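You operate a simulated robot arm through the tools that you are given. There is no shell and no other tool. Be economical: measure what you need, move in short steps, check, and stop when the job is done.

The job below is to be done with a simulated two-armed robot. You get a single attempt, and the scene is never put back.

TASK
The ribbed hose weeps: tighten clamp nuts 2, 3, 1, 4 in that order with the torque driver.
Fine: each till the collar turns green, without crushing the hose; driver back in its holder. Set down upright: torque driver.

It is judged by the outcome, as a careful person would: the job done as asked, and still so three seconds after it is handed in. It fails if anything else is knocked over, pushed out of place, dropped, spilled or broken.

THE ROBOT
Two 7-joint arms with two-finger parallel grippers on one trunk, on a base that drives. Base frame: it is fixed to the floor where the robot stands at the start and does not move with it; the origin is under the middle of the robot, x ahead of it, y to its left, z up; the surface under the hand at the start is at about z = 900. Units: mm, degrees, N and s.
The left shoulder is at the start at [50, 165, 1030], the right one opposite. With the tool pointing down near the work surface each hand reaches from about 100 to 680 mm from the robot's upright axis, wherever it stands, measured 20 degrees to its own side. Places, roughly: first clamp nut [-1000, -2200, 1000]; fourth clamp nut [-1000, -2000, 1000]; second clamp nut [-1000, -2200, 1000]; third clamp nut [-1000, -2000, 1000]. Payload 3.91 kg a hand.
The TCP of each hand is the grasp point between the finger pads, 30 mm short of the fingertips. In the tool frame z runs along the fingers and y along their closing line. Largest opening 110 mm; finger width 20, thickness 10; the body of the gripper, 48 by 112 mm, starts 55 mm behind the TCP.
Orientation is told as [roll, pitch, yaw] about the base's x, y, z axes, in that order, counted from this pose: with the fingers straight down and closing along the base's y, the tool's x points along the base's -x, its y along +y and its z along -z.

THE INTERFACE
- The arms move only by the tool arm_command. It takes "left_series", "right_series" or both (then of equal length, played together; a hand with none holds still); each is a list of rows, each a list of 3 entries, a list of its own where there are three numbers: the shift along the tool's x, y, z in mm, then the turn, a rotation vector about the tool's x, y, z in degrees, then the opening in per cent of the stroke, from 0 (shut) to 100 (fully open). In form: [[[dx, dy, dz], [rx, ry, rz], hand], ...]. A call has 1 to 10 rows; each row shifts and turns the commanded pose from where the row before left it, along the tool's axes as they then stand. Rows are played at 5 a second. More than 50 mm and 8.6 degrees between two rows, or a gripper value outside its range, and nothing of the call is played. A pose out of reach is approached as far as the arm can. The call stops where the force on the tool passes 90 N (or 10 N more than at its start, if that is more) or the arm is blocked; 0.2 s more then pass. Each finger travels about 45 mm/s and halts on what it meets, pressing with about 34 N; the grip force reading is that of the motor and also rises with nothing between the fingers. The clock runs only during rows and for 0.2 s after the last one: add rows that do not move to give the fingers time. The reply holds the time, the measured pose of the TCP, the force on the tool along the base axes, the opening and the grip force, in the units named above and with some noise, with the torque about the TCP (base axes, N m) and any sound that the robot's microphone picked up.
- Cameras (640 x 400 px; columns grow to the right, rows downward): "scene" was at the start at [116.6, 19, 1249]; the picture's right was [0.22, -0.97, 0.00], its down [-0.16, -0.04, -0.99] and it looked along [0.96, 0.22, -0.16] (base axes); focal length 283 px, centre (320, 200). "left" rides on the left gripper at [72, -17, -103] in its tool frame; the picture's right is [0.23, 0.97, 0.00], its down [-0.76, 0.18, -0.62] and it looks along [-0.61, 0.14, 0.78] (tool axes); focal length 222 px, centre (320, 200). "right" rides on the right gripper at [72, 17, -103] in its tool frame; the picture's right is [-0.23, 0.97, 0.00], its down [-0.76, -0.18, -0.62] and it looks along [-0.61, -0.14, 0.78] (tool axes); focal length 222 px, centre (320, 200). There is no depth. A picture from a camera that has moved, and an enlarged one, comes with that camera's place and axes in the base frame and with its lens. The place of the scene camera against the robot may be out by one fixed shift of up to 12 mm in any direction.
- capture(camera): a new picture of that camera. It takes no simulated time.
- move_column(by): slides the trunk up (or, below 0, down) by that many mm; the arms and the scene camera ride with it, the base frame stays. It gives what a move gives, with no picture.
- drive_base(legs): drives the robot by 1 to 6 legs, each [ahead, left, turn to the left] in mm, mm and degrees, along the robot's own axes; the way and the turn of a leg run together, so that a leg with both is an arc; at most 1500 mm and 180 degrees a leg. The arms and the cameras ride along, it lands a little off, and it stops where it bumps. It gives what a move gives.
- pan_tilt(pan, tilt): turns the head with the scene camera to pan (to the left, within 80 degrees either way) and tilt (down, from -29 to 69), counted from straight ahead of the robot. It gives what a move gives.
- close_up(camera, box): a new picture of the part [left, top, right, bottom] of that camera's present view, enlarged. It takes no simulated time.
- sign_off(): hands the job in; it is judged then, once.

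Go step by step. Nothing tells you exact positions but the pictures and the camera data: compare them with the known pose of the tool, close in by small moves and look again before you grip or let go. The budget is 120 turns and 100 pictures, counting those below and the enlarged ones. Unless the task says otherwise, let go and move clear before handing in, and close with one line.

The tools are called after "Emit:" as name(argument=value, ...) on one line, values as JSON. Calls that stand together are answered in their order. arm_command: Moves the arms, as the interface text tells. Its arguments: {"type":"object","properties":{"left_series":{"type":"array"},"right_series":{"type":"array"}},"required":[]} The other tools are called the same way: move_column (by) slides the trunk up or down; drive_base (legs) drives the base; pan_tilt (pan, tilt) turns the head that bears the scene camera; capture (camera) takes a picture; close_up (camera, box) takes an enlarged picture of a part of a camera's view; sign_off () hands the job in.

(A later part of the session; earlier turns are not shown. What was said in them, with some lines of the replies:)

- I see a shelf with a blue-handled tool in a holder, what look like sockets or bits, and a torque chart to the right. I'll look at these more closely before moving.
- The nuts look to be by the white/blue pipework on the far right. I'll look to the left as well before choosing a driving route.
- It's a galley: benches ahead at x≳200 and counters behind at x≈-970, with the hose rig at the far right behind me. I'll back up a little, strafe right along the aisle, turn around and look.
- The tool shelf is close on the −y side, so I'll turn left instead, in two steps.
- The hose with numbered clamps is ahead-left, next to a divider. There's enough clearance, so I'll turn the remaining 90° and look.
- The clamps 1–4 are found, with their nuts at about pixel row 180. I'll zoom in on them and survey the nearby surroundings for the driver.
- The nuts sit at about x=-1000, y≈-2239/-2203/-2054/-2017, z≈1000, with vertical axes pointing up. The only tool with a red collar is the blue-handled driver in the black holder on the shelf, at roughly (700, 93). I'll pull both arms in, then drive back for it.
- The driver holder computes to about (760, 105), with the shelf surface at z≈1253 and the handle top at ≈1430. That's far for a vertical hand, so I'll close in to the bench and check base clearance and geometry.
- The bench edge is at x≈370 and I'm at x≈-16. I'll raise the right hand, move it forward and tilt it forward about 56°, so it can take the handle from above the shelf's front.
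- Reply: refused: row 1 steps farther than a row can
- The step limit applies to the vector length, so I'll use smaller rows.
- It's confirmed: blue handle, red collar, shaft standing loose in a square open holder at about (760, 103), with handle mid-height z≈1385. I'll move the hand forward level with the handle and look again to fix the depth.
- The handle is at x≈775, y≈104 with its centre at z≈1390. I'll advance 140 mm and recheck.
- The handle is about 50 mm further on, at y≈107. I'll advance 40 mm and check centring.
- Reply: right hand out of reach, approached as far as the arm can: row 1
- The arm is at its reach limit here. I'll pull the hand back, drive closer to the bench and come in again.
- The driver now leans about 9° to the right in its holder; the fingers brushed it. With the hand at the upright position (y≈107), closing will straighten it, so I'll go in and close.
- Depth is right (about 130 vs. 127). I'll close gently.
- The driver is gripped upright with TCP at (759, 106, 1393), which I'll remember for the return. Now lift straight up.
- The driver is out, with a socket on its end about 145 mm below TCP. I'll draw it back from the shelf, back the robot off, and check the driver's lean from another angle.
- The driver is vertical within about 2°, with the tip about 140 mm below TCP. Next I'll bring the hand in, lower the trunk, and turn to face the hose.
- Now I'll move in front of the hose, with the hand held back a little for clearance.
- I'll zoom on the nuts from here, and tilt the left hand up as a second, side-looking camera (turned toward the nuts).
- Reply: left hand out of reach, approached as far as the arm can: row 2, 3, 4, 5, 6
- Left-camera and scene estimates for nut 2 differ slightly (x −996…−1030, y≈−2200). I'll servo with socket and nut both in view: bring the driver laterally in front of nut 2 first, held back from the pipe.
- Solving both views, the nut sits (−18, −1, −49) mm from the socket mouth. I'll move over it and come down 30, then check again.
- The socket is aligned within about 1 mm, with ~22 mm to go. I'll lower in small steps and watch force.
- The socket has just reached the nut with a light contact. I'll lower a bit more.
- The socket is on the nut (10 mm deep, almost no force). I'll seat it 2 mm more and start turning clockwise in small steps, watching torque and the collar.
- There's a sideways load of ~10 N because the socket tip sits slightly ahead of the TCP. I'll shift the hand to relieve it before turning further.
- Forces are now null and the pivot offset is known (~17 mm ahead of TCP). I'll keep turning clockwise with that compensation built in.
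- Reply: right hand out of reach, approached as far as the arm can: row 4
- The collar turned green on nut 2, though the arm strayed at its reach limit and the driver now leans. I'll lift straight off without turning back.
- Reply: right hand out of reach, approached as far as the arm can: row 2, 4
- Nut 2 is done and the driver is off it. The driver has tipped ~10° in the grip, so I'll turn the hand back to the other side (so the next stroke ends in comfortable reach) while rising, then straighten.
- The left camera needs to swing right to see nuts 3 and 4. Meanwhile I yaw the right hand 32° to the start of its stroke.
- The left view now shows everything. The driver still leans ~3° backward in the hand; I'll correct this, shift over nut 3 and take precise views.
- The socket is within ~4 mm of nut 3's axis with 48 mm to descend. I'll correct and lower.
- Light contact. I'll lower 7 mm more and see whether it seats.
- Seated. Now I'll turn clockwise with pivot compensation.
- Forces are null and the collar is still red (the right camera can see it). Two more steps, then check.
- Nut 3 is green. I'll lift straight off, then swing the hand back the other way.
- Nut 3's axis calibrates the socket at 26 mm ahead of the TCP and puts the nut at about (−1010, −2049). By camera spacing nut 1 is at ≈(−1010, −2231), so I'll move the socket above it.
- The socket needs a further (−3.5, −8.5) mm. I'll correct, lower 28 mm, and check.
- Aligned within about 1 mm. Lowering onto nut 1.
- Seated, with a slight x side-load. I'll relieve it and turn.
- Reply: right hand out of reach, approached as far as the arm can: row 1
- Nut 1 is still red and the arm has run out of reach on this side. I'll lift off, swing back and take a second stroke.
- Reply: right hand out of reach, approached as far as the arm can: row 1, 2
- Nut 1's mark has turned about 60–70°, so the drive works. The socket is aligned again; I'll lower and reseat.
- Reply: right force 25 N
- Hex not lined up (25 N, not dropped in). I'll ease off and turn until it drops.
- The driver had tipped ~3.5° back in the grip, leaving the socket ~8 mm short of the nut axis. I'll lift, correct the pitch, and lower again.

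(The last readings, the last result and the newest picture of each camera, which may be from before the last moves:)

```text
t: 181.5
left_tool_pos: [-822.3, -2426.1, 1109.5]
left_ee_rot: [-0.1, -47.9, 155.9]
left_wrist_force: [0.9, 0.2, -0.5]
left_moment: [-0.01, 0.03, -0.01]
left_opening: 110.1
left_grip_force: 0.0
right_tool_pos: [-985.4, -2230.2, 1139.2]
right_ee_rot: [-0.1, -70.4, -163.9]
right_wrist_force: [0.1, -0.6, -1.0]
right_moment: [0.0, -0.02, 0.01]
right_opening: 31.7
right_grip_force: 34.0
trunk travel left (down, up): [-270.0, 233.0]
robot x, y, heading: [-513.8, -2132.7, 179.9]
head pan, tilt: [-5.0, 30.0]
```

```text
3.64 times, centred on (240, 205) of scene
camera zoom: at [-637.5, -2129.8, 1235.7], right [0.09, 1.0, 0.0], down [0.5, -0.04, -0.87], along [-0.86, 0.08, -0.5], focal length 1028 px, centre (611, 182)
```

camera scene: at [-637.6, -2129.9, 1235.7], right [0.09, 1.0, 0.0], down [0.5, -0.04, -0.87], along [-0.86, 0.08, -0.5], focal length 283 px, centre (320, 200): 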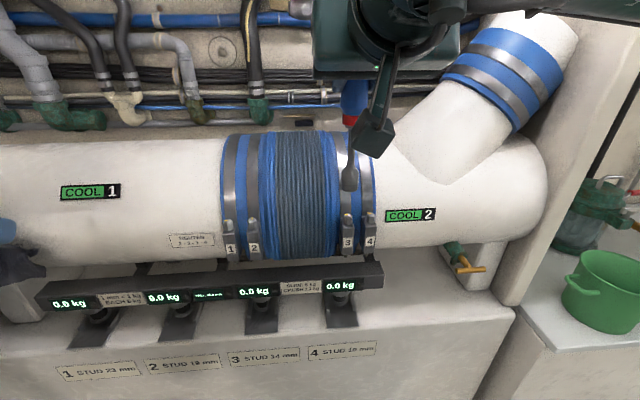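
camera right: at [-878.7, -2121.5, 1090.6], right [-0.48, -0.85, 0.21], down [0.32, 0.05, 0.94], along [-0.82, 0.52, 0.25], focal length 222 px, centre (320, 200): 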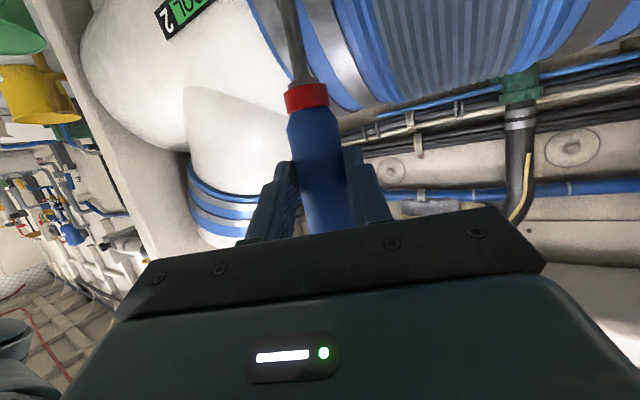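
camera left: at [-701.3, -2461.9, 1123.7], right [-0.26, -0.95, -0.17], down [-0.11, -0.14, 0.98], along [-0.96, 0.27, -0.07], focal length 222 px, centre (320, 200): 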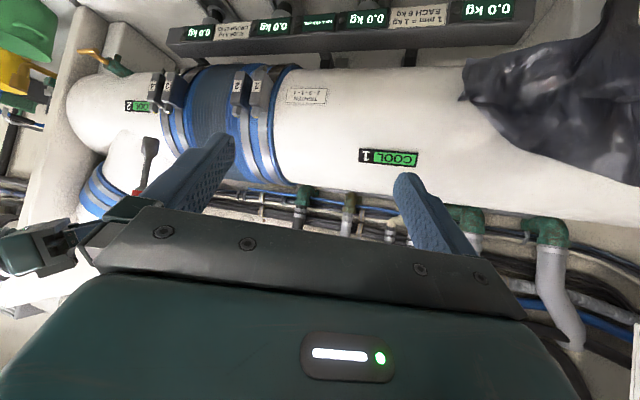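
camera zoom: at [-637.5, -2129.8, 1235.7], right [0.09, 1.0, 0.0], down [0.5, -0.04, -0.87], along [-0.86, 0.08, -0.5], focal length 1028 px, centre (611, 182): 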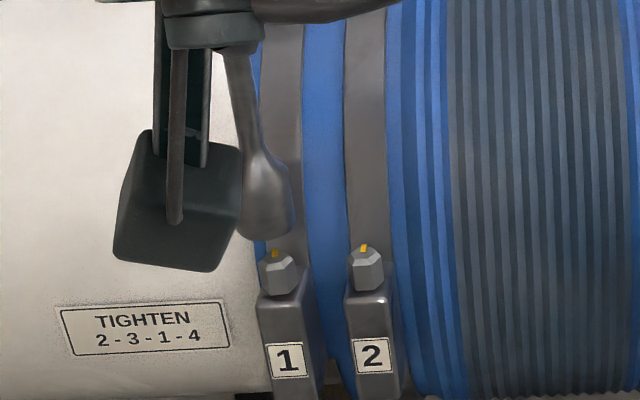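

Aligned in both views. Lowering.

Emit:
arm_command(right_series=[[[8.5, -1, 3.0], [0, 0, 0], 0], [[4.7, 0, 1.7], [0, 0, 0], 0], [[4.7, 0, 1.7], [0, 0, 0], 0], [[0, 0, 0], [0, 0, 0], 0]])

```text
t: 182.5
left_tool_pos: [-820.7, -2425.3, 1108.8]
left_ee_rot: [0.2, -48.1, 156.0]
left_wrist_force: [-0.9, 0.1, 0.8]
left_moment: [0.0, 0.01, 0.0]
left_opening: 110.0
left_grip_force: 0.0
right_tool_pos: [-984.3, -2229.3, 1122.7]
right_ee_rot: [0.3, -70.8, -164.1]
right_wrist_force: [4.2, 1.6, 8.5]
right_moment: [0.24, -0.46, 0.02]
right_opening: 31.7
right_grip_force: 34.1
trunk travel left (down, up): [-270.0, 233.0]
robot x, y, heading: [-515.9, -2134.5, 180.1]
head pan, tilt: [-5.0, 30.0]
```

Emit:
arm_command(right_series=[[[0.7, -0.2, -2.0], [0, 0, 0], 0], [[0, 1.6, 0], [3.77, 0, 1.34], 0], [[0, 1.6, 0], [3.77, 0, 1.34], 0], [[0, 0, 0], [0, 0, 0], 0]])

```text
t: 183.5
left_tool_pos: [-822.4, -2425.1, 1108.6]
left_ee_rot: [0.0, -48.0, 155.9]
left_wrist_force: [-0.3, 0.4, 0.3]
left_moment: [-0.03, 0.0, 0.03]
left_opening: 109.8
left_grip_force: 0.1
right_tool_pos: [-983.4, -2232.7, 1121.6]
right_ee_rot: [0.2, -70.7, -172.2]
right_wrist_force: [1.4, -1.3, -2.6]
right_moment: [-0.16, -0.22, 0.04]
right_opening: 31.9
right_grip_force: 34.1
trunk travel left (down, up): [-270.0, 233.0]
robot x, y, heading: [-516.3, -2137.0, 180.1]
head pan, tilt: [-5.0, 30.0]
```

It dropped onto the hex. I'll seat 4 mm more and turn.

Emit:
arm_command(right_series=[[[3.8, 0, 1.3], [0, 0, 0], 0], [[0, 3.5, 0], [7.55, 0, 2.65], 0], [[0, 0, 0], [0, 0, 0], 0]])

Emit:
close_up(camera="right", box=[260, 60, 380, 140])

```text
t: 184.3
left_tool_pos: [-821.7, -2425.8, 1108.5]
left_ee_rot: [0.0, -48.0, 156.0]
left_wrist_force: [-0.1, -0.5, 0.9]
left_moment: [0.03, 0.03, 0.01]
left_opening: 110.3
left_grip_force: 0.1
right_tool_pos: [-983.8, -2235.3, 1115.9]
right_ee_rot: [0.1, -70.6, 179.9]
right_wrist_force: [1.4, -1.7, -2.2]
right_moment: [-0.22, -0.24, 0.11]
right_opening: 31.9
right_grip_force: 34.3
trunk travel left (down, up): [-270.0, 233.0]
robot x, y, heading: [-514.5, -2137.5, 180.0]
head pan, tilt: [-5.0, 30.0]
```

```text
5.00 times, centred on (320, 100) of right
camera zoom: at [-860.8, -2251.9, 1080.3], right [-0.08, -0.97, 0.21], down [0.33, 0.18, 0.93], along [-0.94, 0.14, 0.31], focal length 1111 px, centre (320, 700)
```

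zoom: 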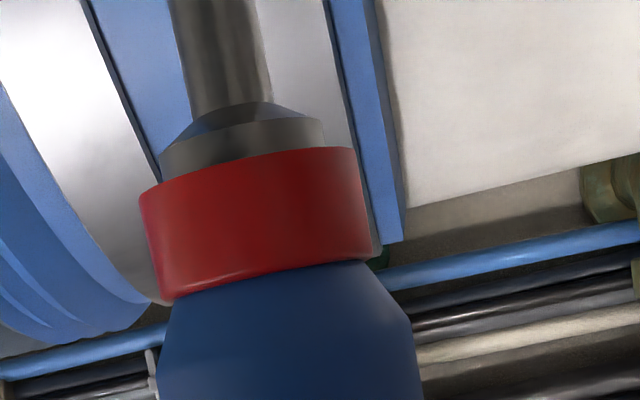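

Emit:
arm_command(right_series=[[[0, 3.8, -0.3], [7.55, 0, 2.65], 0], [[0, 1, 0], [1.9, 0, 0.66], 0], [[0, 0, 0], [0, 0, 0], 0]])

Emit:
close_up(camera="right", box=[260, 60, 380, 140])

```text
t: 185.1
left_tool_pos: [-822.5, -2425.6, 1108.0]
left_ee_rot: [-0.1, -48.1, 156.0]
left_wrist_force: [0.3, 0.5, 0.6]
left_moment: [-0.03, -0.03, 0.03]
left_opening: 109.9
left_grip_force: 0.0
right_tool_pos: [-982.7, -2239.4, 1116.4]
right_ee_rot: [0.3, -70.5, 169.7]
right_wrist_force: [-1.4, -1.5, -1.3]
right_moment: [-0.18, 0.01, 0.07]
right_opening: 31.6
right_grip_force: 33.6
trunk travel left (down, up): [-270.0, 233.0]
robot x, y, heading: [-517.6, -2134.3, 180.2]
head pan, tilt: [-5.0, 30.0]
```

```text
5.00 times, centred on (320, 100) of right
camera zoom: at [-865.1, -2277.4, 1081.3], right [-0.24, -0.95, 0.22], down [0.36, 0.12, 0.93], along [-0.9, 0.3, 0.31], focal length 1111 px, centre (320, 700)
```

zoom: 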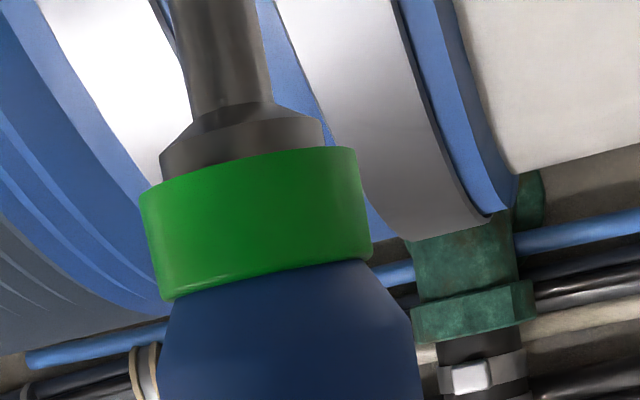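

Nut 1 is green. I'll lift straight off and swing back for nut 4.

Emit:
arm_command(right_series=[[[-8.5, 0, -3.0], [0, 0, 0], 0], [[-8.5, 0, -3.0], [0, 0, 0], 0], [[-8.5, 0, -3.0], [0, 0, 0], 0], [[-8.5, 0, -3.0], [0, 0, 0], 0], [[-8.5, 0, -3.0], [0, 0, 0], 0], [[0, 0, 0], [-7.55, 0, -2.65], 0], [[0, 0, 0], [-7.55, 0, -2.65], 0], [[0, 0, 0], [-7.55, 0, -2.65], 0], [[0, 0, 0], [-7.55, 0, -2.65], 0], [[0, 0, 0], [-7.55, 0, -2.65], 0]])

Emit:
arm_command(right_series=[[[0, 0, 0], [-7.55, 0, -2.65], 0], [[0, 0, 0], [-2, 0, -0.7], 0], [[0, 0, 0], [0, 0, 0], 0]])

```text
t: 187.3
left_tool_pos: [-822.4, -2425.4, 1108.8]
left_ee_rot: [0.1, -48.0, 155.8]
left_wrist_force: [-0.5, 0.4, -0.1]
left_moment: [0.01, 0.02, -0.01]
left_opening: 109.9
left_grip_force: 0.0
right_tool_pos: [-982.9, -2240.6, 1160.8]
right_ee_rot: [0.4, -70.7, -150.1]
right_wrist_force: [-0.3, -0.3, -1.6]
right_moment: [0.0, 0.01, -0.05]
right_opening: 31.8
right_grip_force: 34.0
trunk travel left (down, up): [-270.0, 233.0]
robot x, y, heading: [-513.2, -2138.8, 180.1]
head pan, tilt: [-5.0, 30.0]
```

```text
t: 188.1
left_tool_pos: [-821.7, -2426.1, 1108.3]
left_ee_rot: [0.1, -48.0, 156.0]
left_wrist_force: [-0.1, 1.0, 0.6]
left_moment: [-0.01, 0.03, 0.01]
left_opening: 110.1
left_grip_force: 0.1
right_tool_pos: [-983.2, -2240.2, 1162.1]
right_ee_rot: [0.1, -70.6, -140.0]
right_wrist_force: [-0.1, 0.1, -1.2]
right_moment: [0.06, -0.04, 0.01]
right_opening: 31.9
right_grip_force: 34.6
trunk travel left (down, up): [-270.0, 233.0]
robot x, y, heading: [-516.6, -2136.7, 180.0]
head pan, tilt: [-5.0, 30.0]
```

Emit:
arm_command(right_series=[[[8.55, -32.55, -24.0], [0, 0, 0], 0], [[8.55, -32.55, -24.0], [0, 0, 0], 0], [[8.55, -32.55, -24.0], [0, 0, 0], 0], [[8.55, -32.55, -24.0], [0, 0, 0], 0], [[8.55, -32.55, -24.0], [0, 0, 0], 0], [[8.55, -32.55, -24.0], [0, 0, 0], 0], [[0, 0, 0], [0, 0, 0], 0]])

Emit:
close_up(camera="scene", box=[320, 130, 420, 250])

Emit:
close_up(camera="left", box=[110, 50, 210, 150])

```text
t: 189.7
left_tool_pos: [-821.8, -2425.4, 1107.9]
left_ee_rot: [0.0, -48.0, 156.0]
left_wrist_force: [0.4, 0.7, 0.0]
left_moment: [-0.01, 0.03, 0.03]
left_opening: 110.2
left_grip_force: 0.1
right_tool_pos: [-993.5, -1988.2, 1159.6]
right_ee_rot: [0.2, -70.6, -140.0]
right_wrist_force: [0.2, -0.4, -1.7]
right_moment: [0.01, -0.03, 0.01]
right_opening: 31.6
right_grip_force: 33.8
trunk travel left (down, up): [-270.0, 233.0]
robot x, y, heading: [-513.0, -2134.8, 179.9]
head pan, tilt: [-5.0, 30.0]
```

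```text
3.33 times, centred on (370, 190) of scene
camera zoom: at [-637.6, -2129.8, 1235.7], right [0.09, 1.0, 0.0], down [0.5, -0.04, -0.87], along [-0.86, 0.08, -0.5], focal length 942 px, centre (153, 233)
```

zoom: 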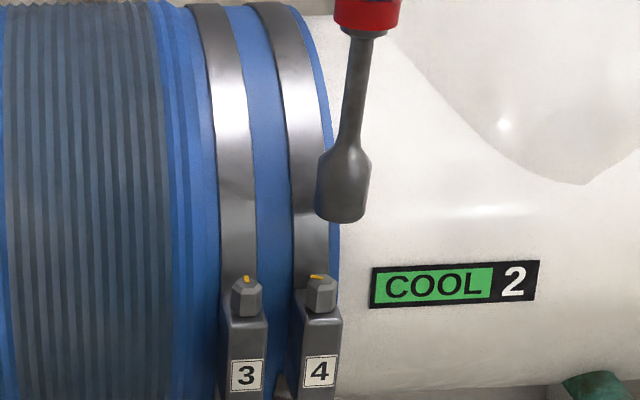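

```text
4.00 times, centred on (160, 100) of left
camera zoom: at [-701.1, -2462.0, 1123.7], right [-0.26, -0.95, -0.17], down [-0.11, -0.14, 0.98], along [-0.96, 0.27, -0.07], focal length 888 px, centre (960, 600)
```

zoom: 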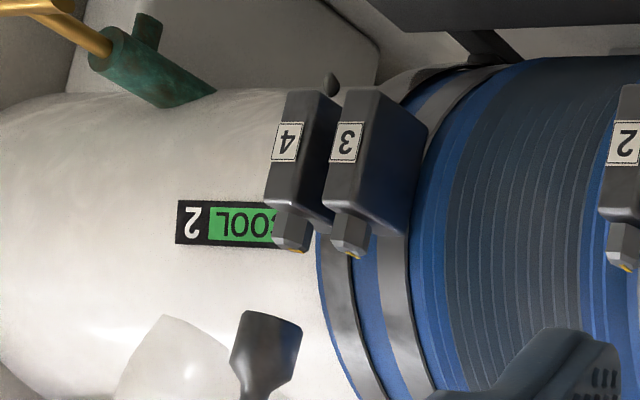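

Nut 4 is about (5, −9) mm from the tip, and the driver leans ~4° forward now. I'll straighten 3°, correct laterally, and lower 20.

Emit:
arm_command(right_series=[[[0, 0, 0], [0, 3, 0], 0], [[-3.5, 9.8, 8.5], [0, 0, 0], 0], [[8.3, 0, 3.4], [0, 0, 0], 0], [[8.3, 0, 3.4], [0, 0, 0], 0], [[0, 0, 0], [0, 0, 0], 0]])

Emit:
close_up(camera="scene", box=[320, 130, 420, 250])

```text
t: 190.9
left_tool_pos: [-821.6, -2426.0, 1108.8]
left_ee_rot: [0.0, -48.1, 156.0]
left_wrist_force: [-0.8, 0.4, -0.6]
left_moment: [0.0, 0.02, 0.02]
left_opening: 109.8
left_grip_force: 0.1
right_tool_pos: [-992.8, -2006.0, 1142.8]
right_ee_rot: [0.2, -67.6, -140.1]
right_wrist_force: [0.3, -0.8, -1.0]
right_moment: [0.04, -0.02, 0.0]
right_opening: 31.9
right_grip_force: 34.1
trunk travel left (down, up): [-270.0, 233.0]
robot x, y, heading: [-512.5, -2136.5, 180.0]
head pan, tilt: [-5.0, 30.0]
```

```text
3.33 times, centred on (370, 190) of scene
camera zoom: at [-637.6, -2129.7, 1235.7], right [0.09, 1.0, 0.0], down [0.5, -0.04, -0.87], along [-0.86, 0.08, -0.5], focal length 942 px, centre (153, 233)
```

zoom: 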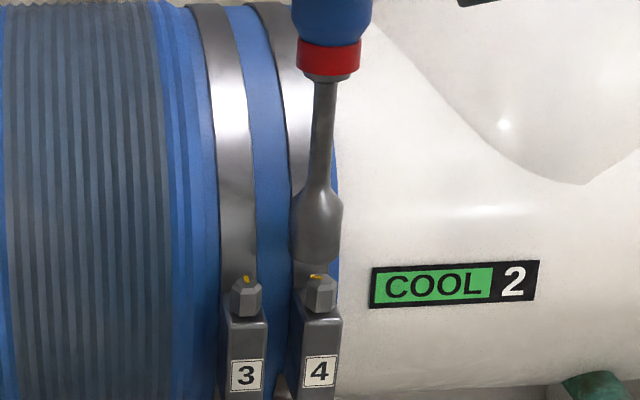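

Emit:
close_up(camera="left", box=[110, 50, 210, 150])

```text
4.00 times, centred on (160, 100) of left
camera zoom: at [-701.1, -2461.9, 1123.7], right [-0.26, -0.95, -0.17], down [-0.11, -0.14, 0.98], along [-0.96, 0.27, -0.07], focal length 888 px, centre (960, 600)
```

zoom: 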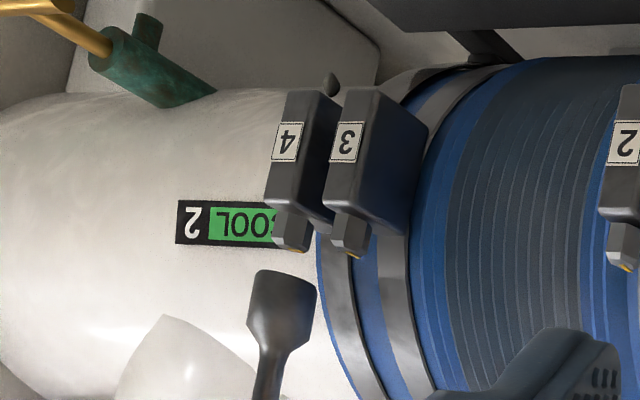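

Needed: (−2, +4.4) mm. I'll correct and lower onto nut 4.

Emit:
arm_command(right_series=[[[0.5, -4.7, -1.2], [0, 0, 0], 0], [[8.3, 0, 3.4], [0, 0, 0], 0], [[5.55, 0, 2.3], [0, 0, 0], 0], [[3.7, 0, 1.5], [0, 0, 0], 0], [[3.7, 0, 1.5], [0, 0, 0], 0], [[0, 0, 0], [0, 0, 0], 0]])

```text
t: 192.3
left_tool_pos: [-822.4, -2425.6, 1109.3]
left_ee_rot: [0.1, -48.0, 155.9]
left_wrist_force: [0.3, 0.1, 0.1]
left_moment: [0.03, -0.03, -0.05]
left_opening: 110.0
left_grip_force: 0.1
right_tool_pos: [-994.3, -2000.7, 1120.7]
right_ee_rot: [0.2, -67.6, -140.1]
right_wrist_force: [0.7, 0.5, -1.0]
right_moment: [0.12, -0.03, -0.01]
right_opening: 31.9
right_grip_force: 33.6
trunk travel left (down, up): [-270.0, 233.0]
robot x, y, heading: [-515.1, -2137.9, 179.8]
head pan, tilt: [-5.0, 30.0]
```

Down without force. I'll seat 4 mm more and begin turning, checking side loads.

Emit:
arm_command(right_series=[[[3.7, 0, 1.5], [0, 0, 0], 0], [[0, 3.0, 0], [7.4, 0, 3.05], 0], [[0, 3.0, 0], [7.4, 0, 3.05], 0], [[0, 3.0, 0], [7.4, 0, 3.05], 0], [[0, 0, 0], [0, 0, 0], 0]])

```text
t: 193.5
left_tool_pos: [-821.5, -2425.8, 1107.7]
left_ee_rot: [0.1, -48.0, 155.9]
left_wrist_force: [1.0, -0.1, -0.2]
left_moment: [0.02, -0.01, -0.04]
left_opening: 109.9
left_grip_force: 0.0
right_tool_pos: [-988.2, -2008.8, 1115.7]
right_ee_rot: [0.3, -67.8, -164.4]
right_wrist_force: [-0.9, 1.7, -1.8]
right_moment: [0.24, 0.0, -0.04]
right_opening: 31.7
right_grip_force: 34.1
trunk travel left (down, up): [-270.0, 233.0]
robot x, y, heading: [-513.6, -2137.8, 180.0]
head pan, tilt: [-5.0, 30.0]
```

Emit:
arm_command(right_series=[[[0, 2.5, 0], [7.4, 0, 3.05], 0], [[0, 2.7, 0], [7.4, 0, 3.05], 0], [[0, 2.7, 0], [7.4, 0, 3.05], 0], [[0, 0, 0], [0, 0, 0], 0]])

Emit:
close_up(camera="right", box=[220, 0, 420, 140])

```text
t: 194.5
left_tool_pos: [-822.4, -2426.3, 1108.0]
left_ee_rot: [0.0, -48.0, 156.1]
left_wrist_force: [-0.9, 0.2, -0.5]
left_moment: [0.02, 0.03, 0.01]
left_opening: 110.0
left_grip_force: 0.0
right_tool_pos: [-987.3, -2015.7, 1116.8]
right_ee_rot: [0.3, -67.6, 171.6]
right_wrist_force: [0.7, 0.5, -1.5]
right_moment: [-0.01, -0.02, 0.09]
right_opening: 31.9
right_grip_force: 34.0
trunk travel left (down, up): [-270.0, 233.0]
robot x, y, heading: [-515.7, -2135.6, 180.1]
head pan, tilt: [-5.0, 30.0]
```

```text
2.86 times, centred on (320, 70) of right
camera zoom: at [-867.5, -2050.1, 1087.0], right [-0.22, -0.95, 0.21], down [0.31, 0.14, 0.94], along [-0.93, 0.27, 0.26], focal length 635 px, centre (320, 571)
```

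zoom: 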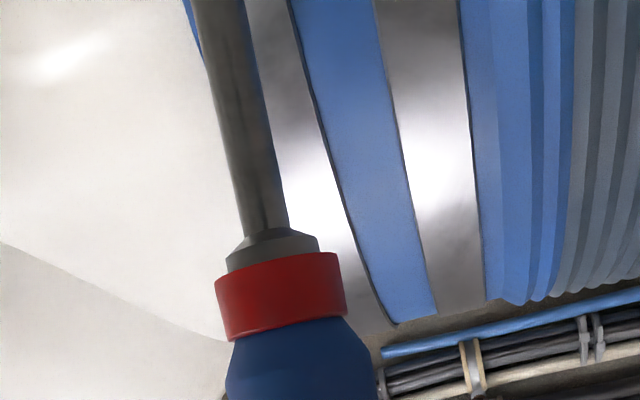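

Emit:
arm_command(right_series=[[[0, 2.7, 0], [7.4, 0, 3.05], 0], [[0, 2.7, 0], [7.4, 0, 3.05], 0], [[0, 0.9, 0], [2.8, 0, 1.14], 0], [[0, 0, 0], [0, 0, 0], 0]])

Emit:
close_up(camera="right", box=[220, 0, 420, 140])

```text
t: 195.5
left_tool_pos: [-822.1, -2425.9, 1108.3]
left_ee_rot: [0.0, -47.9, 156.0]
left_wrist_force: [-1.3, 0.5, -0.4]
left_moment: [-0.01, -0.02, -0.01]
left_opening: 109.9
left_grip_force: 0.0
right_tool_pos: [-989.5, -2022.4, 1116.4]
right_ee_rot: [0.2, -67.7, 152.6]
right_wrist_force: [-4.4, 0.8, -0.6]
right_moment: [0.09, 0.52, 0.14]
right_opening: 31.7
right_grip_force: 33.4
trunk travel left (down, up): [-270.0, 233.0]
robot x, y, heading: [-516.1, -2135.0, 180.1]
head pan, tilt: [-5.0, 30.0]
```

```text
2.86 times, centred on (320, 70) of right
camera zoom: at [-887.0, -2092.8, 1086.5], right [-0.52, -0.83, 0.21], down [0.34, 0.03, 0.94], along [-0.79, 0.56, 0.26], focal length 635 px, centre (320, 571)
```

zoom: 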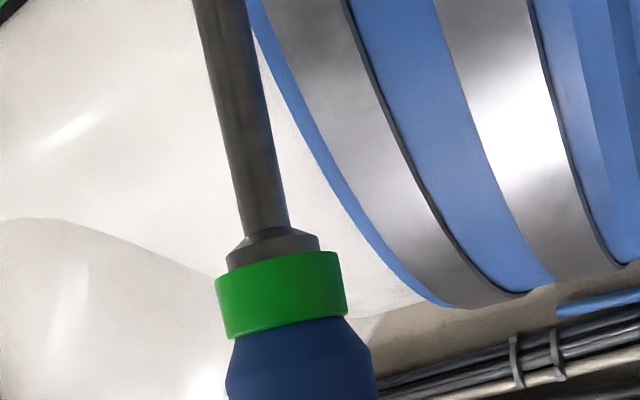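

Nut 4 is green: all four are tightened in order. I'll lift straight off, straighten the hand and withdraw; the left hand returns too.

Emit:
arm_command(right_series=[[[-9.25, 0, -3.8], [0, 0, 0], 0], [[-9.25, 0, -3.8], [0, 0, 0], 0], [[-9.25, 0, -3.8], [0, 0, 0], 0], [[-9.25, 0, -3.8], [0, 0, 0], 0], [[-9.25, 0, -3.8], [0, 0, 0], 0], [[0, 0, 0], [-7.4, 0, -3.05], 0], [[0, 0, 0], [-7.4, 0, -3.05], 0], [[0, 0, 0], [-7.4, 0, -3.05], 0], [[0, 0, 0], [-3.15, 0, -1.3], 0]])

Emit:
arm_command(left_series=[[[20, 0, -20], [-5.94, 0, -5.35], 100], [[20, 0, -20], [-5.94, 0, -5.35], 100], [[20, 0, -20], [-5.94, 0, -5.35], 100], [[20, 0, -20], [0, 0, 0], 100]], right_series=[[[15.2, 0, -37], [0, 0, 0], 0], [[15.2, 0, -37], [0, 0, 0], 0], [[15.2, 0, -37], [0, 0, 0], 0], [[0, 0, 0], [0, 0, 0], 0]])

```text
t: 197.5
left_tool_pos: [-820.4, -2424.8, 1108.8]
left_ee_rot: [0.1, -48.0, 156.0]
left_wrist_force: [-0.2, -0.3, -0.3]
left_moment: [-0.03, 0.0, -0.01]
left_opening: 110.1
left_grip_force: 0.1
right_tool_pos: [-989.9, -2022.3, 1166.7]
right_ee_rot: [0.1, -67.5, -179.5]
right_wrist_force: [0.1, -0.5, -1.2]
right_moment: [-0.01, -0.04, 0.02]
right_opening: 31.9
right_grip_force: 33.7
trunk travel left (down, up): [-270.0, 233.0]
robot x, y, heading: [-510.9, -2136.2, 180.0]
head pan, tilt: [-5.0, 30.0]
```

```text
t: 198.5
left_tool_pos: [-720.7, -2463.5, 1126.4]
left_ee_rot: [-0.1, -47.8, -179.9]
left_wrist_force: [0.2, 0.9, 0.2]
left_moment: [0.01, 0.0, 0.02]
left_opening: 110.1
left_grip_force: 0.0
left hand out of reach, approached as far as the arm can: row 2, 3, 4
right_tool_pos: [-871.6, -2019.9, 1167.3]
right_ee_rot: [0.2, -67.6, -179.7]
right_wrist_force: [0.3, -0.3, -1.6]
right_moment: [0.02, -0.01, -0.03]
right_opening: 31.8
right_grip_force: 33.7
trunk travel left (down, up): [-270.0, 233.0]
robot x, y, heading: [-514.7, -2136.4, 180.3]
head pan, tilt: [-5.0, 30.0]
```

Emit:
drive_base(legs=[[-235, 0, 0], [0, -85, 0], [0, 0, -90], [0, 0, -90]])

Emit:
move_column(by=230)

Emit:
drive_base(legs=[[0, 1150, 0], [0, 1150, 0]])

```text
t: 209.0
left_tool_pos: [-64.6, -1723.6, 1126.9]
left_ee_rot: [0.0, -48.0, -0.8]
left_wrist_force: [-0.2, 0.0, -0.3]
left_moment: [0.01, -0.01, -0.01]
left_opening: 110.1
left_grip_force: 0.0
right_tool_pos: [78.7, -2168.5, 1166.6]
right_ee_rot: [0.2, -67.7, -0.4]
right_wrist_force: [0.1, 0.6, -1.1]
right_moment: [-0.02, 0.05, 0.02]
right_opening: 31.8
right_grip_force: 33.8
trunk travel left (down, up): [-270.0, 233.0]
robot x, y, heading: [-277.8, -2048.8, -0.7]
head pan, tilt: [-5.0, 30.0]
```

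```text
t: 211.4
left_tool_pos: [-64.2, -1725.0, 1357.7]
left_ee_rot: [0.0, -48.0, -0.7]
left_wrist_force: [-0.1, -0.6, 0.3]
left_moment: [0.03, 0.0, 0.03]
left_opening: 110.0
left_grip_force: 0.0
right_tool_pos: [79.4, -2167.7, 1396.7]
right_ee_rot: [0.2, -67.5, -0.5]
right_wrist_force: [0.9, -0.5, -1.2]
right_moment: [0.01, -0.01, -0.04]
right_opening: 31.7
right_grip_force: 33.8
trunk travel left (down, up): [-500.0, 3.0]
robot x, y, heading: [-275.9, -2053.7, -0.9]
head pan, tilt: [-5.0, 30.0]
```

```text
t: 231.8
left_tool_pos: [-55.0, 586.4, 1358.4]
left_ee_rot: [-0.1, -47.9, 0.0]
left_wrist_force: [0.3, -0.5, -0.3]
left_moment: [-0.02, 0.0, -0.01]
left_opening: 110.1
left_grip_force: 0.1
right_tool_pos: [96.1, 145.3, 1395.0]
right_ee_rot: [0.2, -67.6, 0.3]
right_wrist_force: [-0.4, 0.8, -1.6]
right_moment: [-0.02, 0.04, -0.01]
right_opening: 31.8
right_grip_force: 34.4
trunk travel left (down, up): [-500.0, 3.0]
robot x, y, heading: [-260.1, 262.8, -0.0]
head pan, tilt: [-5.0, 30.0]
```

Back near the shelf. I'll drive in to the bench and raise the driver above the holder.

Emit:
drive_base(legs=[[0, -17, 0], [333, 0, 0]])

Emit:
arm_command(right_series=[[[-27.7, 0, -11.4], [0, 0, 0], 0], [[-27.7, 0, -11.4], [0, 0, 0], 0], [[-25, 0, -10.3], [0, 0, 0], 0], [[0, 0, 0], [0, 0, 0], 0]])

```text
t: 234.4
left_tool_pos: [281.8, 566.0, 1357.8]
left_ee_rot: [0.0, -48.0, -0.4]
left_wrist_force: [-0.2, -0.5, -0.3]
left_moment: [-0.01, 0.02, 0.0]
left_opening: 109.8
left_grip_force: 0.0
right_tool_pos: [426.6, 124.0, 1396.2]
right_ee_rot: [0.1, -67.6, -0.1]
right_wrist_force: [-0.9, -0.5, -1.5]
right_moment: [-0.01, 0.03, -0.01]
right_opening: 31.8
right_grip_force: 34.3
trunk travel left (down, up): [-500.0, 3.0]
robot x, y, heading: [73.5, 238.0, -0.4]
head pan, tilt: [-5.0, 30.0]
```

```text
t: 235.4
left_tool_pos: [281.5, 567.5, 1358.8]
left_ee_rot: [0.0, -48.1, -0.4]
left_wrist_force: [-0.4, 0.0, 0.2]
left_moment: [-0.01, -0.03, 0.03]
left_opening: 110.0
left_grip_force: 0.1
right_tool_pos: [427.7, 122.1, 1480.0]
right_ee_rot: [0.0, -67.4, 0.2]
right_wrist_force: [-0.7, -0.2, -1.1]
right_moment: [0.01, 0.0, -0.04]
right_opening: 32.0
right_grip_force: 34.7
trunk travel left (down, up): [-500.0, 3.0]
robot x, y, heading: [70.8, 241.1, -0.4]
head pan, tilt: [-5.0, 30.0]
```

I'll bring the driver over the holder and swing the left camera round to view the holder obliquely from the left.

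Emit:
arm_command(right_series=[[[-17, -2.4, 41.2], [0, 0, 0], 0], [[-17, -2.4, 41.2], [0, 0, 0], 0], [[-17, -2.4, 41.2], [0, 0, 0], 0], [[-17, -2.4, 41.2], [0, 0, 0], 0], [[-17, -2.4, 41.2], [0, 0, 0], 0], [[-17, -2.4, 41.2], [0, 0, 0], 0], [[-17, -2.4, 41.2], [0, 0, 0], 0], [[0, 0, 0], [0, 0, 0], 0]], left_series=[[[0, 0, 0], [5.94, 0, 5.35], 100], [[0, 0, 0], [5.94, 0, 5.35], 100], [[0, 0, 0], [5.94, 0, 5.35], 100], [[0, 0, 0], [5.94, 0, 5.35], 100], [[0, 0, 0], [5.94, 0, 5.35], 100], [[0, 0, 0], [0, 0, 0], 100], [[0, 0, 0], [0, 0, 0], 100], [[0, 0, 0], [0, 0, 0], 100]])

Emit:
pan_tilt(pan=-10, tilt=10)

```text
t: 237.2
left_tool_pos: [281.4, 565.9, 1357.8]
left_ee_rot: [0.0, -48.0, -40.5]
left_wrist_force: [-1.4, -0.5, -0.7]
left_moment: [0.01, 0.02, 0.01]
left_opening: 110.2
left_grip_force: 0.1
right_tool_pos: [742.3, 107.9, 1482.3]
right_ee_rot: [0.2, -67.7, 0.1]
right_wrist_force: [0.4, 0.1, -2.0]
right_moment: [0.0, 0.04, 0.0]
right_opening: 32.0
right_grip_force: 34.0
trunk travel left (down, up): [-500.0, 3.0]
robot x, y, heading: [69.5, 242.3, -0.7]
head pan, tilt: [-5.0, 30.0]
```

```text
t: 238.0
left_tool_pos: [280.5, 566.2, 1358.3]
left_ee_rot: [0.0, -48.0, -40.2]
left_wrist_force: [-0.1, 0.0, -0.7]
left_moment: [-0.01, -0.01, -0.04]
left_opening: 109.9
left_grip_force: 0.1
right_tool_pos: [742.1, 107.9, 1482.2]
right_ee_rot: [0.2, -67.6, -0.1]
right_wrist_force: [0.0, 0.3, -1.4]
right_moment: [0.02, 0.02, -0.02]
right_opening: 31.9
right_grip_force: 33.7
trunk travel left (down, up): [-500.0, 3.0]
robot x, y, heading: [72.4, 237.9, -0.4]
head pan, tilt: [-10.0, 10.0]
```

Emit:
close_up(camera="left", box=[235, 140, 335, 220])

Emit:
close_up(camera="scene", box=[260, 130, 420, 250])

```text
5.00 times, centred on (285, 180) of left
camera zoom: at [174.0, 634.2, 1373.0], right [0.52, 0.84, -0.17], down [0.15, 0.11, 0.98], along [0.84, -0.53, -0.07], focal length 1111 px, centre (495, 300)
```

zoom: 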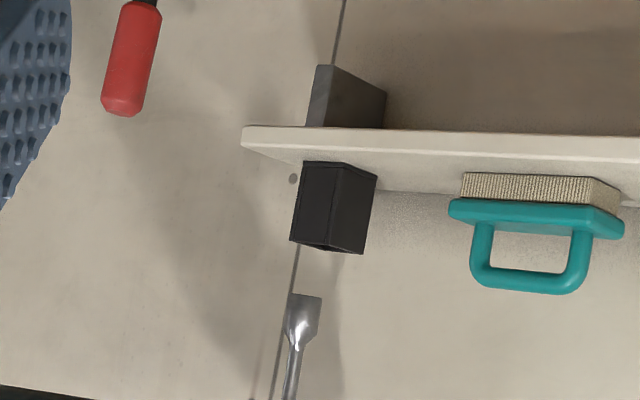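

```text
3.33 times, centred on (340, 190) of scene
camera zoom: at [189.9, 222.4, 1498.0], right [-0.18, -0.98, 0.0], down [-0.17, 0.03, -0.98], along [0.97, -0.18, -0.17], focal length 942 px, centre (253, 233)
```

zoom: 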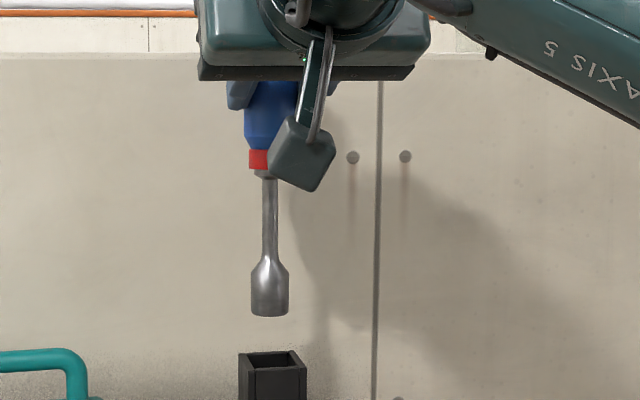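

Both views agree: the socket must go about (+19, −6) mm, with ~38 mm down to the holder mouth. I'll shift, lower 28, then check.

Emit:
arm_command(right_series=[[[-7.2, -5.9, 17.6], [0, 0, 0], 0], [[8.6, 0, 3.6], [0, 0, 0], 0], [[8.6, 0, 3.6], [0, 0, 0], 0], [[8.6, 0, 3.6], [0, 0, 0], 0], [[0, 0, 0], [0, 0, 0], 0]])

Emit:
close_up(camera="left", box=[255, 160, 325, 210])

```text
t: 239.2
left_tool_pos: [280.5, 566.0, 1357.7]
left_ee_rot: [-0.2, -48.1, -40.3]
left_wrist_force: [-1.0, 0.9, -0.1]
left_moment: [0.0, -0.02, 0.0]
left_opening: 110.1
left_grip_force: 0.0
right_tool_pos: [759.3, 101.8, 1455.9]
right_ee_rot: [0.2, -67.6, 0.0]
right_wrist_force: [-0.4, 0.1, 0.0]
right_moment: [-0.03, 0.05, 0.01]
right_opening: 31.8
right_grip_force: 34.5
trunk travel left (down, up): [-500.0, 3.0]
robot x, y, heading: [72.8, 243.6, -0.6]
head pan, tilt: [-10.0, 10.0]
```

```text
8.00 times, centred on (290, 185) of left
camera zoom: at [174.0, 634.4, 1373.0], right [0.52, 0.84, -0.17], down [0.15, 0.11, 0.98], along [0.84, -0.53, -0.07], focal length 1777 px, centre (560, 320)
```

zoom: 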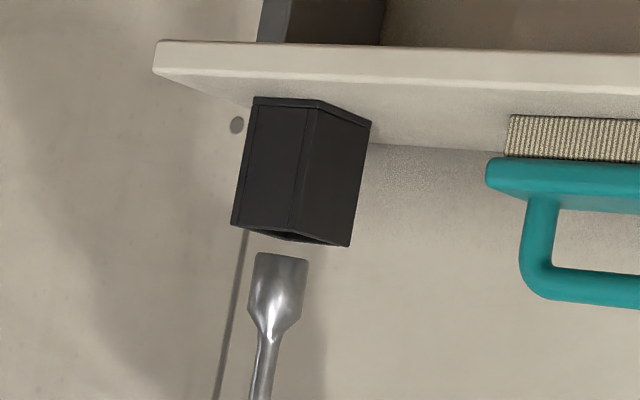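

Only ~3 mm in x is left to correct. I'll fix it and lower into the holder slowly, checking forces.

Emit:
arm_command(right_series=[[[-1.1, -0.3, 2.8], [0, 0, 0], 0], [[7.4, 0, 3.05], [0, 0, 0], 0], [[7.4, 0, 3.05], [0, 0, 0], 0], [[3.7, 0, 1.5], [0, 0, 0], 0], [[0, 0, 0], [0, 0, 0], 0]])

```text
t: 240.4
left_tool_pos: [276.2, 567.2, 1359.3]
left_ee_rot: [0.1, -48.1, -40.5]
left_wrist_force: [0.9, -1.2, -0.3]
left_moment: [-0.03, 0.01, -0.04]
left_opening: 110.1
left_grip_force: 0.0
right_tool_pos: [757.5, 101.4, 1442.1]
right_ee_rot: [0.3, -68.3, -0.1]
right_wrist_force: [-1.7, 0.4, 25.9]
right_moment: [-0.1, -0.75, 0.02]
right_opening: 32.2
right_grip_force: 33.9
trunk travel left (down, up): [-500.0, 3.0]
robot x, y, heading: [73.9, 243.2, -0.4]
head pan, tilt: [-10.0, 10.0]
```

The socket's front-right edge has caught the rim. I'll lift, move back 5 and left 2.5 mm, then try again.

Emit:
arm_command(right_series=[[[-13, 0, -5.3], [0, 0, 0], 0], [[1.9, 2.5, -4.6], [0, 0, 0], 0], [[7.4, 0, 3.05], [0, 0, 0], 0], [[5.6, 0, 2.25], [0, 0, 0], 0], [[0, 0, 0], [0, 0, 0], 0]])

```text
t: 241.6
left_tool_pos: [280.6, 566.0, 1358.0]
left_ee_rot: [0.0, -47.9, -40.4]
left_wrist_force: [-0.4, 0.5, -0.1]
left_moment: [0.01, 0.02, 0.0]
left_opening: 110.1
left_grip_force: 0.1
right_tool_pos: [756.7, 104.5, 1434.3]
right_ee_rot: [0.3, -67.5, -0.2]
right_wrist_force: [0.2, -0.3, -1.6]
right_moment: [-0.01, 0.04, 0.02]
right_opening: 31.8
right_grip_force: 33.7
trunk travel left (down, up): [-500.0, 3.0]
robot x, y, heading: [72.0, 242.9, -0.5]
head pan, tilt: [-10.0, 10.0]
```

It's in, with no force. Lowering further.

Emit:
arm_command(right_series=[[[7.4, 0, 3.05], [0, 0, 0], 0], [[7.4, 0, 3.05], [0, 0, 0], 0], [[7.4, 0, 3.05], [0, 0, 0], 0], [[0, 0, 0], [0, 0, 0], 0]])

```text
t: 242.6
left_tool_pos: [280.8, 566.6, 1357.7]
left_ee_rot: [-0.2, -48.0, -40.3]
left_wrist_force: [0.5, -0.3, 0.0]
left_moment: [0.0, 0.01, 0.02]
left_opening: 109.9
left_grip_force: 0.1
right_tool_pos: [756.1, 105.4, 1411.0]
right_ee_rot: [0.2, -67.6, -0.2]
right_wrist_force: [0.2, -0.3, -0.9]
right_moment: [-0.01, 0.05, 0.01]
right_opening: 31.8
right_grip_force: 34.7
trunk travel left (down, up): [-500.0, 3.0]
robot x, y, heading: [71.4, 241.2, -0.4]
head pan, tilt: [-10.0, 10.0]
```

Emit:
arm_command(right_series=[[[3.7, 0, 1.5], [0, 0, 0], 0], [[3.7, 0, 1.5], [0, 0, 0], 0], [[2.8, 0, 1.15], [0, 0, 0], 0], [[0, 0, 0], [0, 0, 0], 0]])

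```text
t: 243.6
left_tool_pos: [281.3, 565.2, 1357.7]
left_ee_rot: [-0.1, -47.9, -40.3]
left_wrist_force: [0.2, 0.0, 0.3]
left_moment: [-0.01, -0.02, -0.01]
left_opening: 110.1
left_grip_force: 0.0
right_tool_pos: [757.1, 103.5, 1400.6]
right_ee_rot: [0.2, -67.5, 0.0]
right_wrist_force: [0.2, -0.4, -1.3]
right_moment: [-0.03, 0.01, 0.04]
right_opening: 31.7
right_grip_force: 33.7
trunk travel left (down, up): [-500.0, 3.0]
robot x, y, heading: [67.5, 240.7, -0.5]
head pan, tilt: [-10.0, 10.0]
```

Emit:
arm_command(right_series=[[[2.8, 0, 1.15], [0, 0, 0], 0], [[2.8, 0, 1.15], [0, 0, 0], 0], [[0, 0, 0], [0, 0, 0], 0]])

```text
t: 244.4
left_tool_pos: [279.7, 566.5, 1358.5]
left_ee_rot: [-0.1, -48.0, -40.3]
left_wrist_force: [-0.4, -0.8, -0.3]
left_moment: [-0.01, 0.0, 0.0]
left_opening: 110.0
left_grip_force: 0.0
right_tool_pos: [755.6, 103.3, 1393.9]
right_ee_rot: [0.3, -67.6, -0.1]
right_wrist_force: [0.7, 0.0, -1.1]
right_moment: [0.04, 0.01, 0.02]
right_opening: 31.9
right_grip_force: 33.9
trunk travel left (down, up): [-500.0, 3.0]
robot x, y, heading: [72.5, 242.8, -0.2]
head pan, tilt: [-10.0, 10.0]
```

Emit:
arm_command(right_series=[[[2.3, 0, 0.95], [0, 0, 0], 0], [[2.3, 0, 0.95], [0, 0, 0], 0], [[0, 0, 0], [0, 0, 0], 0]])

```text
t: 245.2
left_tool_pos: [279.6, 566.2, 1357.3]
left_ee_rot: [-0.1, -48.0, -40.3]
left_wrist_force: [-0.3, 0.1, 0.5]
left_moment: [-0.04, -0.05, 0.01]
left_opening: 110.0
left_grip_force: 0.1
right_tool_pos: [756.0, 104.7, 1389.6]
right_ee_rot: [0.1, -67.7, -0.1]
right_wrist_force: [0.3, 0.3, -0.8]
right_moment: [-0.01, -0.02, 0.02]
right_opening: 31.8
right_grip_force: 34.0
trunk travel left (down, up): [-500.0, 3.0]
robot x, y, heading: [73.8, 243.3, -0.2]
head pan, tilt: [-10.0, 10.0]
```

Emit:
arm_command(right_series=[[[2.3, 0, 0.95], [0, 0, 0], 0], [[2.3, 0, 0.95], [0, 0, 0], 0], [[0, 0, 0], [0, 0, 0], 0]])

Emit:
close_up(camera="left", box=[235, 140, 335, 220])

```text
t: 246.0
left_tool_pos: [281.2, 566.2, 1357.7]
left_ee_rot: [0.1, -48.1, -40.5]
left_wrist_force: [0.6, -0.6, 0.1]
left_moment: [0.0, 0.02, -0.01]
left_opening: 109.9
left_grip_force: 0.1
right_tool_pos: [754.2, 105.4, 1387.4]
right_ee_rot: [0.2, -67.9, -0.1]
right_wrist_force: [3.6, -0.1, 13.5]
right_moment: [-0.24, -1.01, -0.02]
right_opening: 31.9
right_grip_force: 33.6
trunk travel left (down, up): [-500.0, 3.0]
robot x, y, heading: [74.4, 242.2, -0.2]
head pan, tilt: [-10.0, 10.0]
```

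```text
5.00 times, centred on (285, 180) of left
camera zoom: at [172.8, 634.6, 1373.2], right [0.52, 0.84, -0.17], down [0.15, 0.11, 0.98], along [0.84, -0.53, -0.07], focal length 1111 px, centre (495, 300)
```

zoom: 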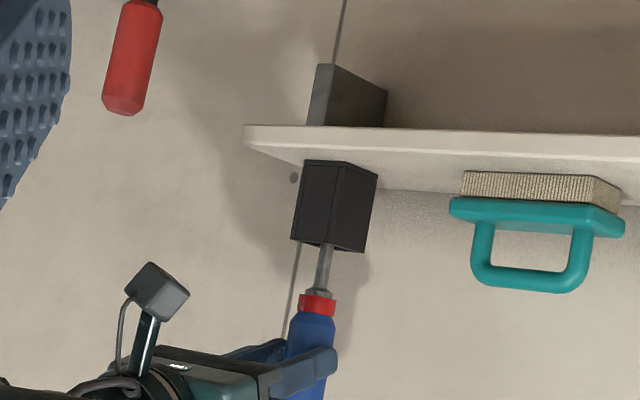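

The driver is seated in the holder (13 N on the floor). I'll ease off 2 mm, open and back straight out.

Emit:
arm_command(right_series=[[[-1.6, 0, -0.7], [0, 0, 0], 0], [[0, 0, 0], [0, 0, 0], 35], [[0, 0, 0], [0, 0, 0], 45], [[0, 0, 0], [0, 0, 0], 70], [[0, 0, 0], [0, 0, 0], 100], [[0, 0, 0], [0, 0, 0], 100], [[0, 0, 0], [0, 0, 0], 100], [[0, 0, 0], [0, 0, 0], 100]])

Emit:
arm_command(right_series=[[[7.6, 0, -18.5], [0, 0, 0], 100], [[7.6, 0, -18.5], [0, 0, 0], 100], [[15.2, 0, -37], [0, 0, 0], 100], [[15.2, 0, -37], [0, 0, 0], 100], [[15.2, 0, -37], [0, 0, 0], 100], [[15.2, 0, -37], [0, 0, 0], 100], [[0, 0, 0], [0, 0, 0], 100]])

Emit:
close_up(camera="left", box=[235, 140, 335, 220])

```text
t: 247.8
left_tool_pos: [282.0, 566.4, 1356.7]
left_ee_rot: [0.1, -48.0, -40.3]
left_wrist_force: [-0.6, -0.3, -0.1]
left_moment: [-0.03, 0.0, 0.03]
left_opening: 109.7
left_grip_force: 0.1
right_tool_pos: [755.3, 104.3, 1386.7]
right_ee_rot: [0.2, -67.6, -0.2]
right_wrist_force: [-0.1, -0.4, 1.3]
right_moment: [0.01, 0.01, -0.02]
right_opening: 110.1
right_grip_force: 0.0
trunk travel left (down, up): [-500.0, 3.0]
robot x, y, heading: [73.2, 239.8, -0.5]
head pan, tilt: [-10.0, 10.0]
```

```text
t: 249.4
left_tool_pos: [281.5, 566.0, 1357.3]
left_ee_rot: [-0.1, -47.8, -40.3]
left_wrist_force: [-0.1, 0.7, -0.4]
left_moment: [-0.01, 0.01, 0.0]
left_opening: 109.9
left_grip_force: 0.0
right_tool_pos: [556.3, 103.7, 1385.9]
right_ee_rot: [0.3, -67.6, 0.0]
right_wrist_force: [0.8, 0.5, 0.6]
right_moment: [0.01, 0.05, 0.01]
right_opening: 110.1
right_grip_force: 0.0
trunk travel left (down, up): [-500.0, 3.0]
robot x, y, heading: [68.9, 242.8, -0.7]
head pan, tilt: [-10.0, 10.0]
```

```text
5.00 times, centred on (285, 180) of left
camera zoom: at [174.2, 634.3, 1373.0], right [0.52, 0.84, -0.17], down [0.15, 0.11, 0.98], along [0.84, -0.53, -0.07], focal length 1111 px, centre (495, 300)
```

zoom: 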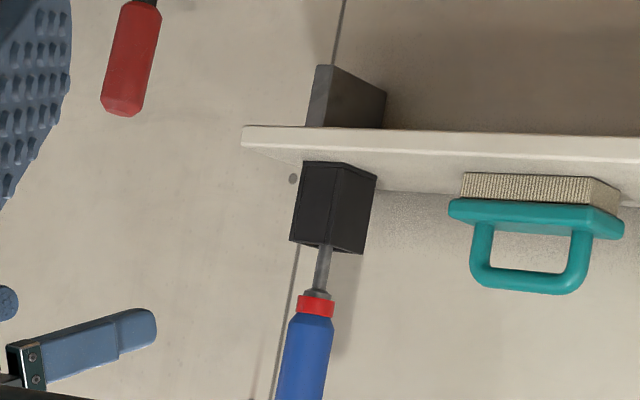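

The driver stands upright in its holder again and the hand is well clear; all four collars went green in the order 2, 3, 1, 4. I'm handing in.

Emit:
sign_off()

```text
The job is handed in.
```

All four clamp nuts are tightened in the order 2, 3, 1, 4, each until the collar turned green, and the torque driver is standing upright back in its holder. I saw no sign of hose damage, but I didn't check the collar partway through nut 2's last turn of about 34°, so it may have gone slightly past green.
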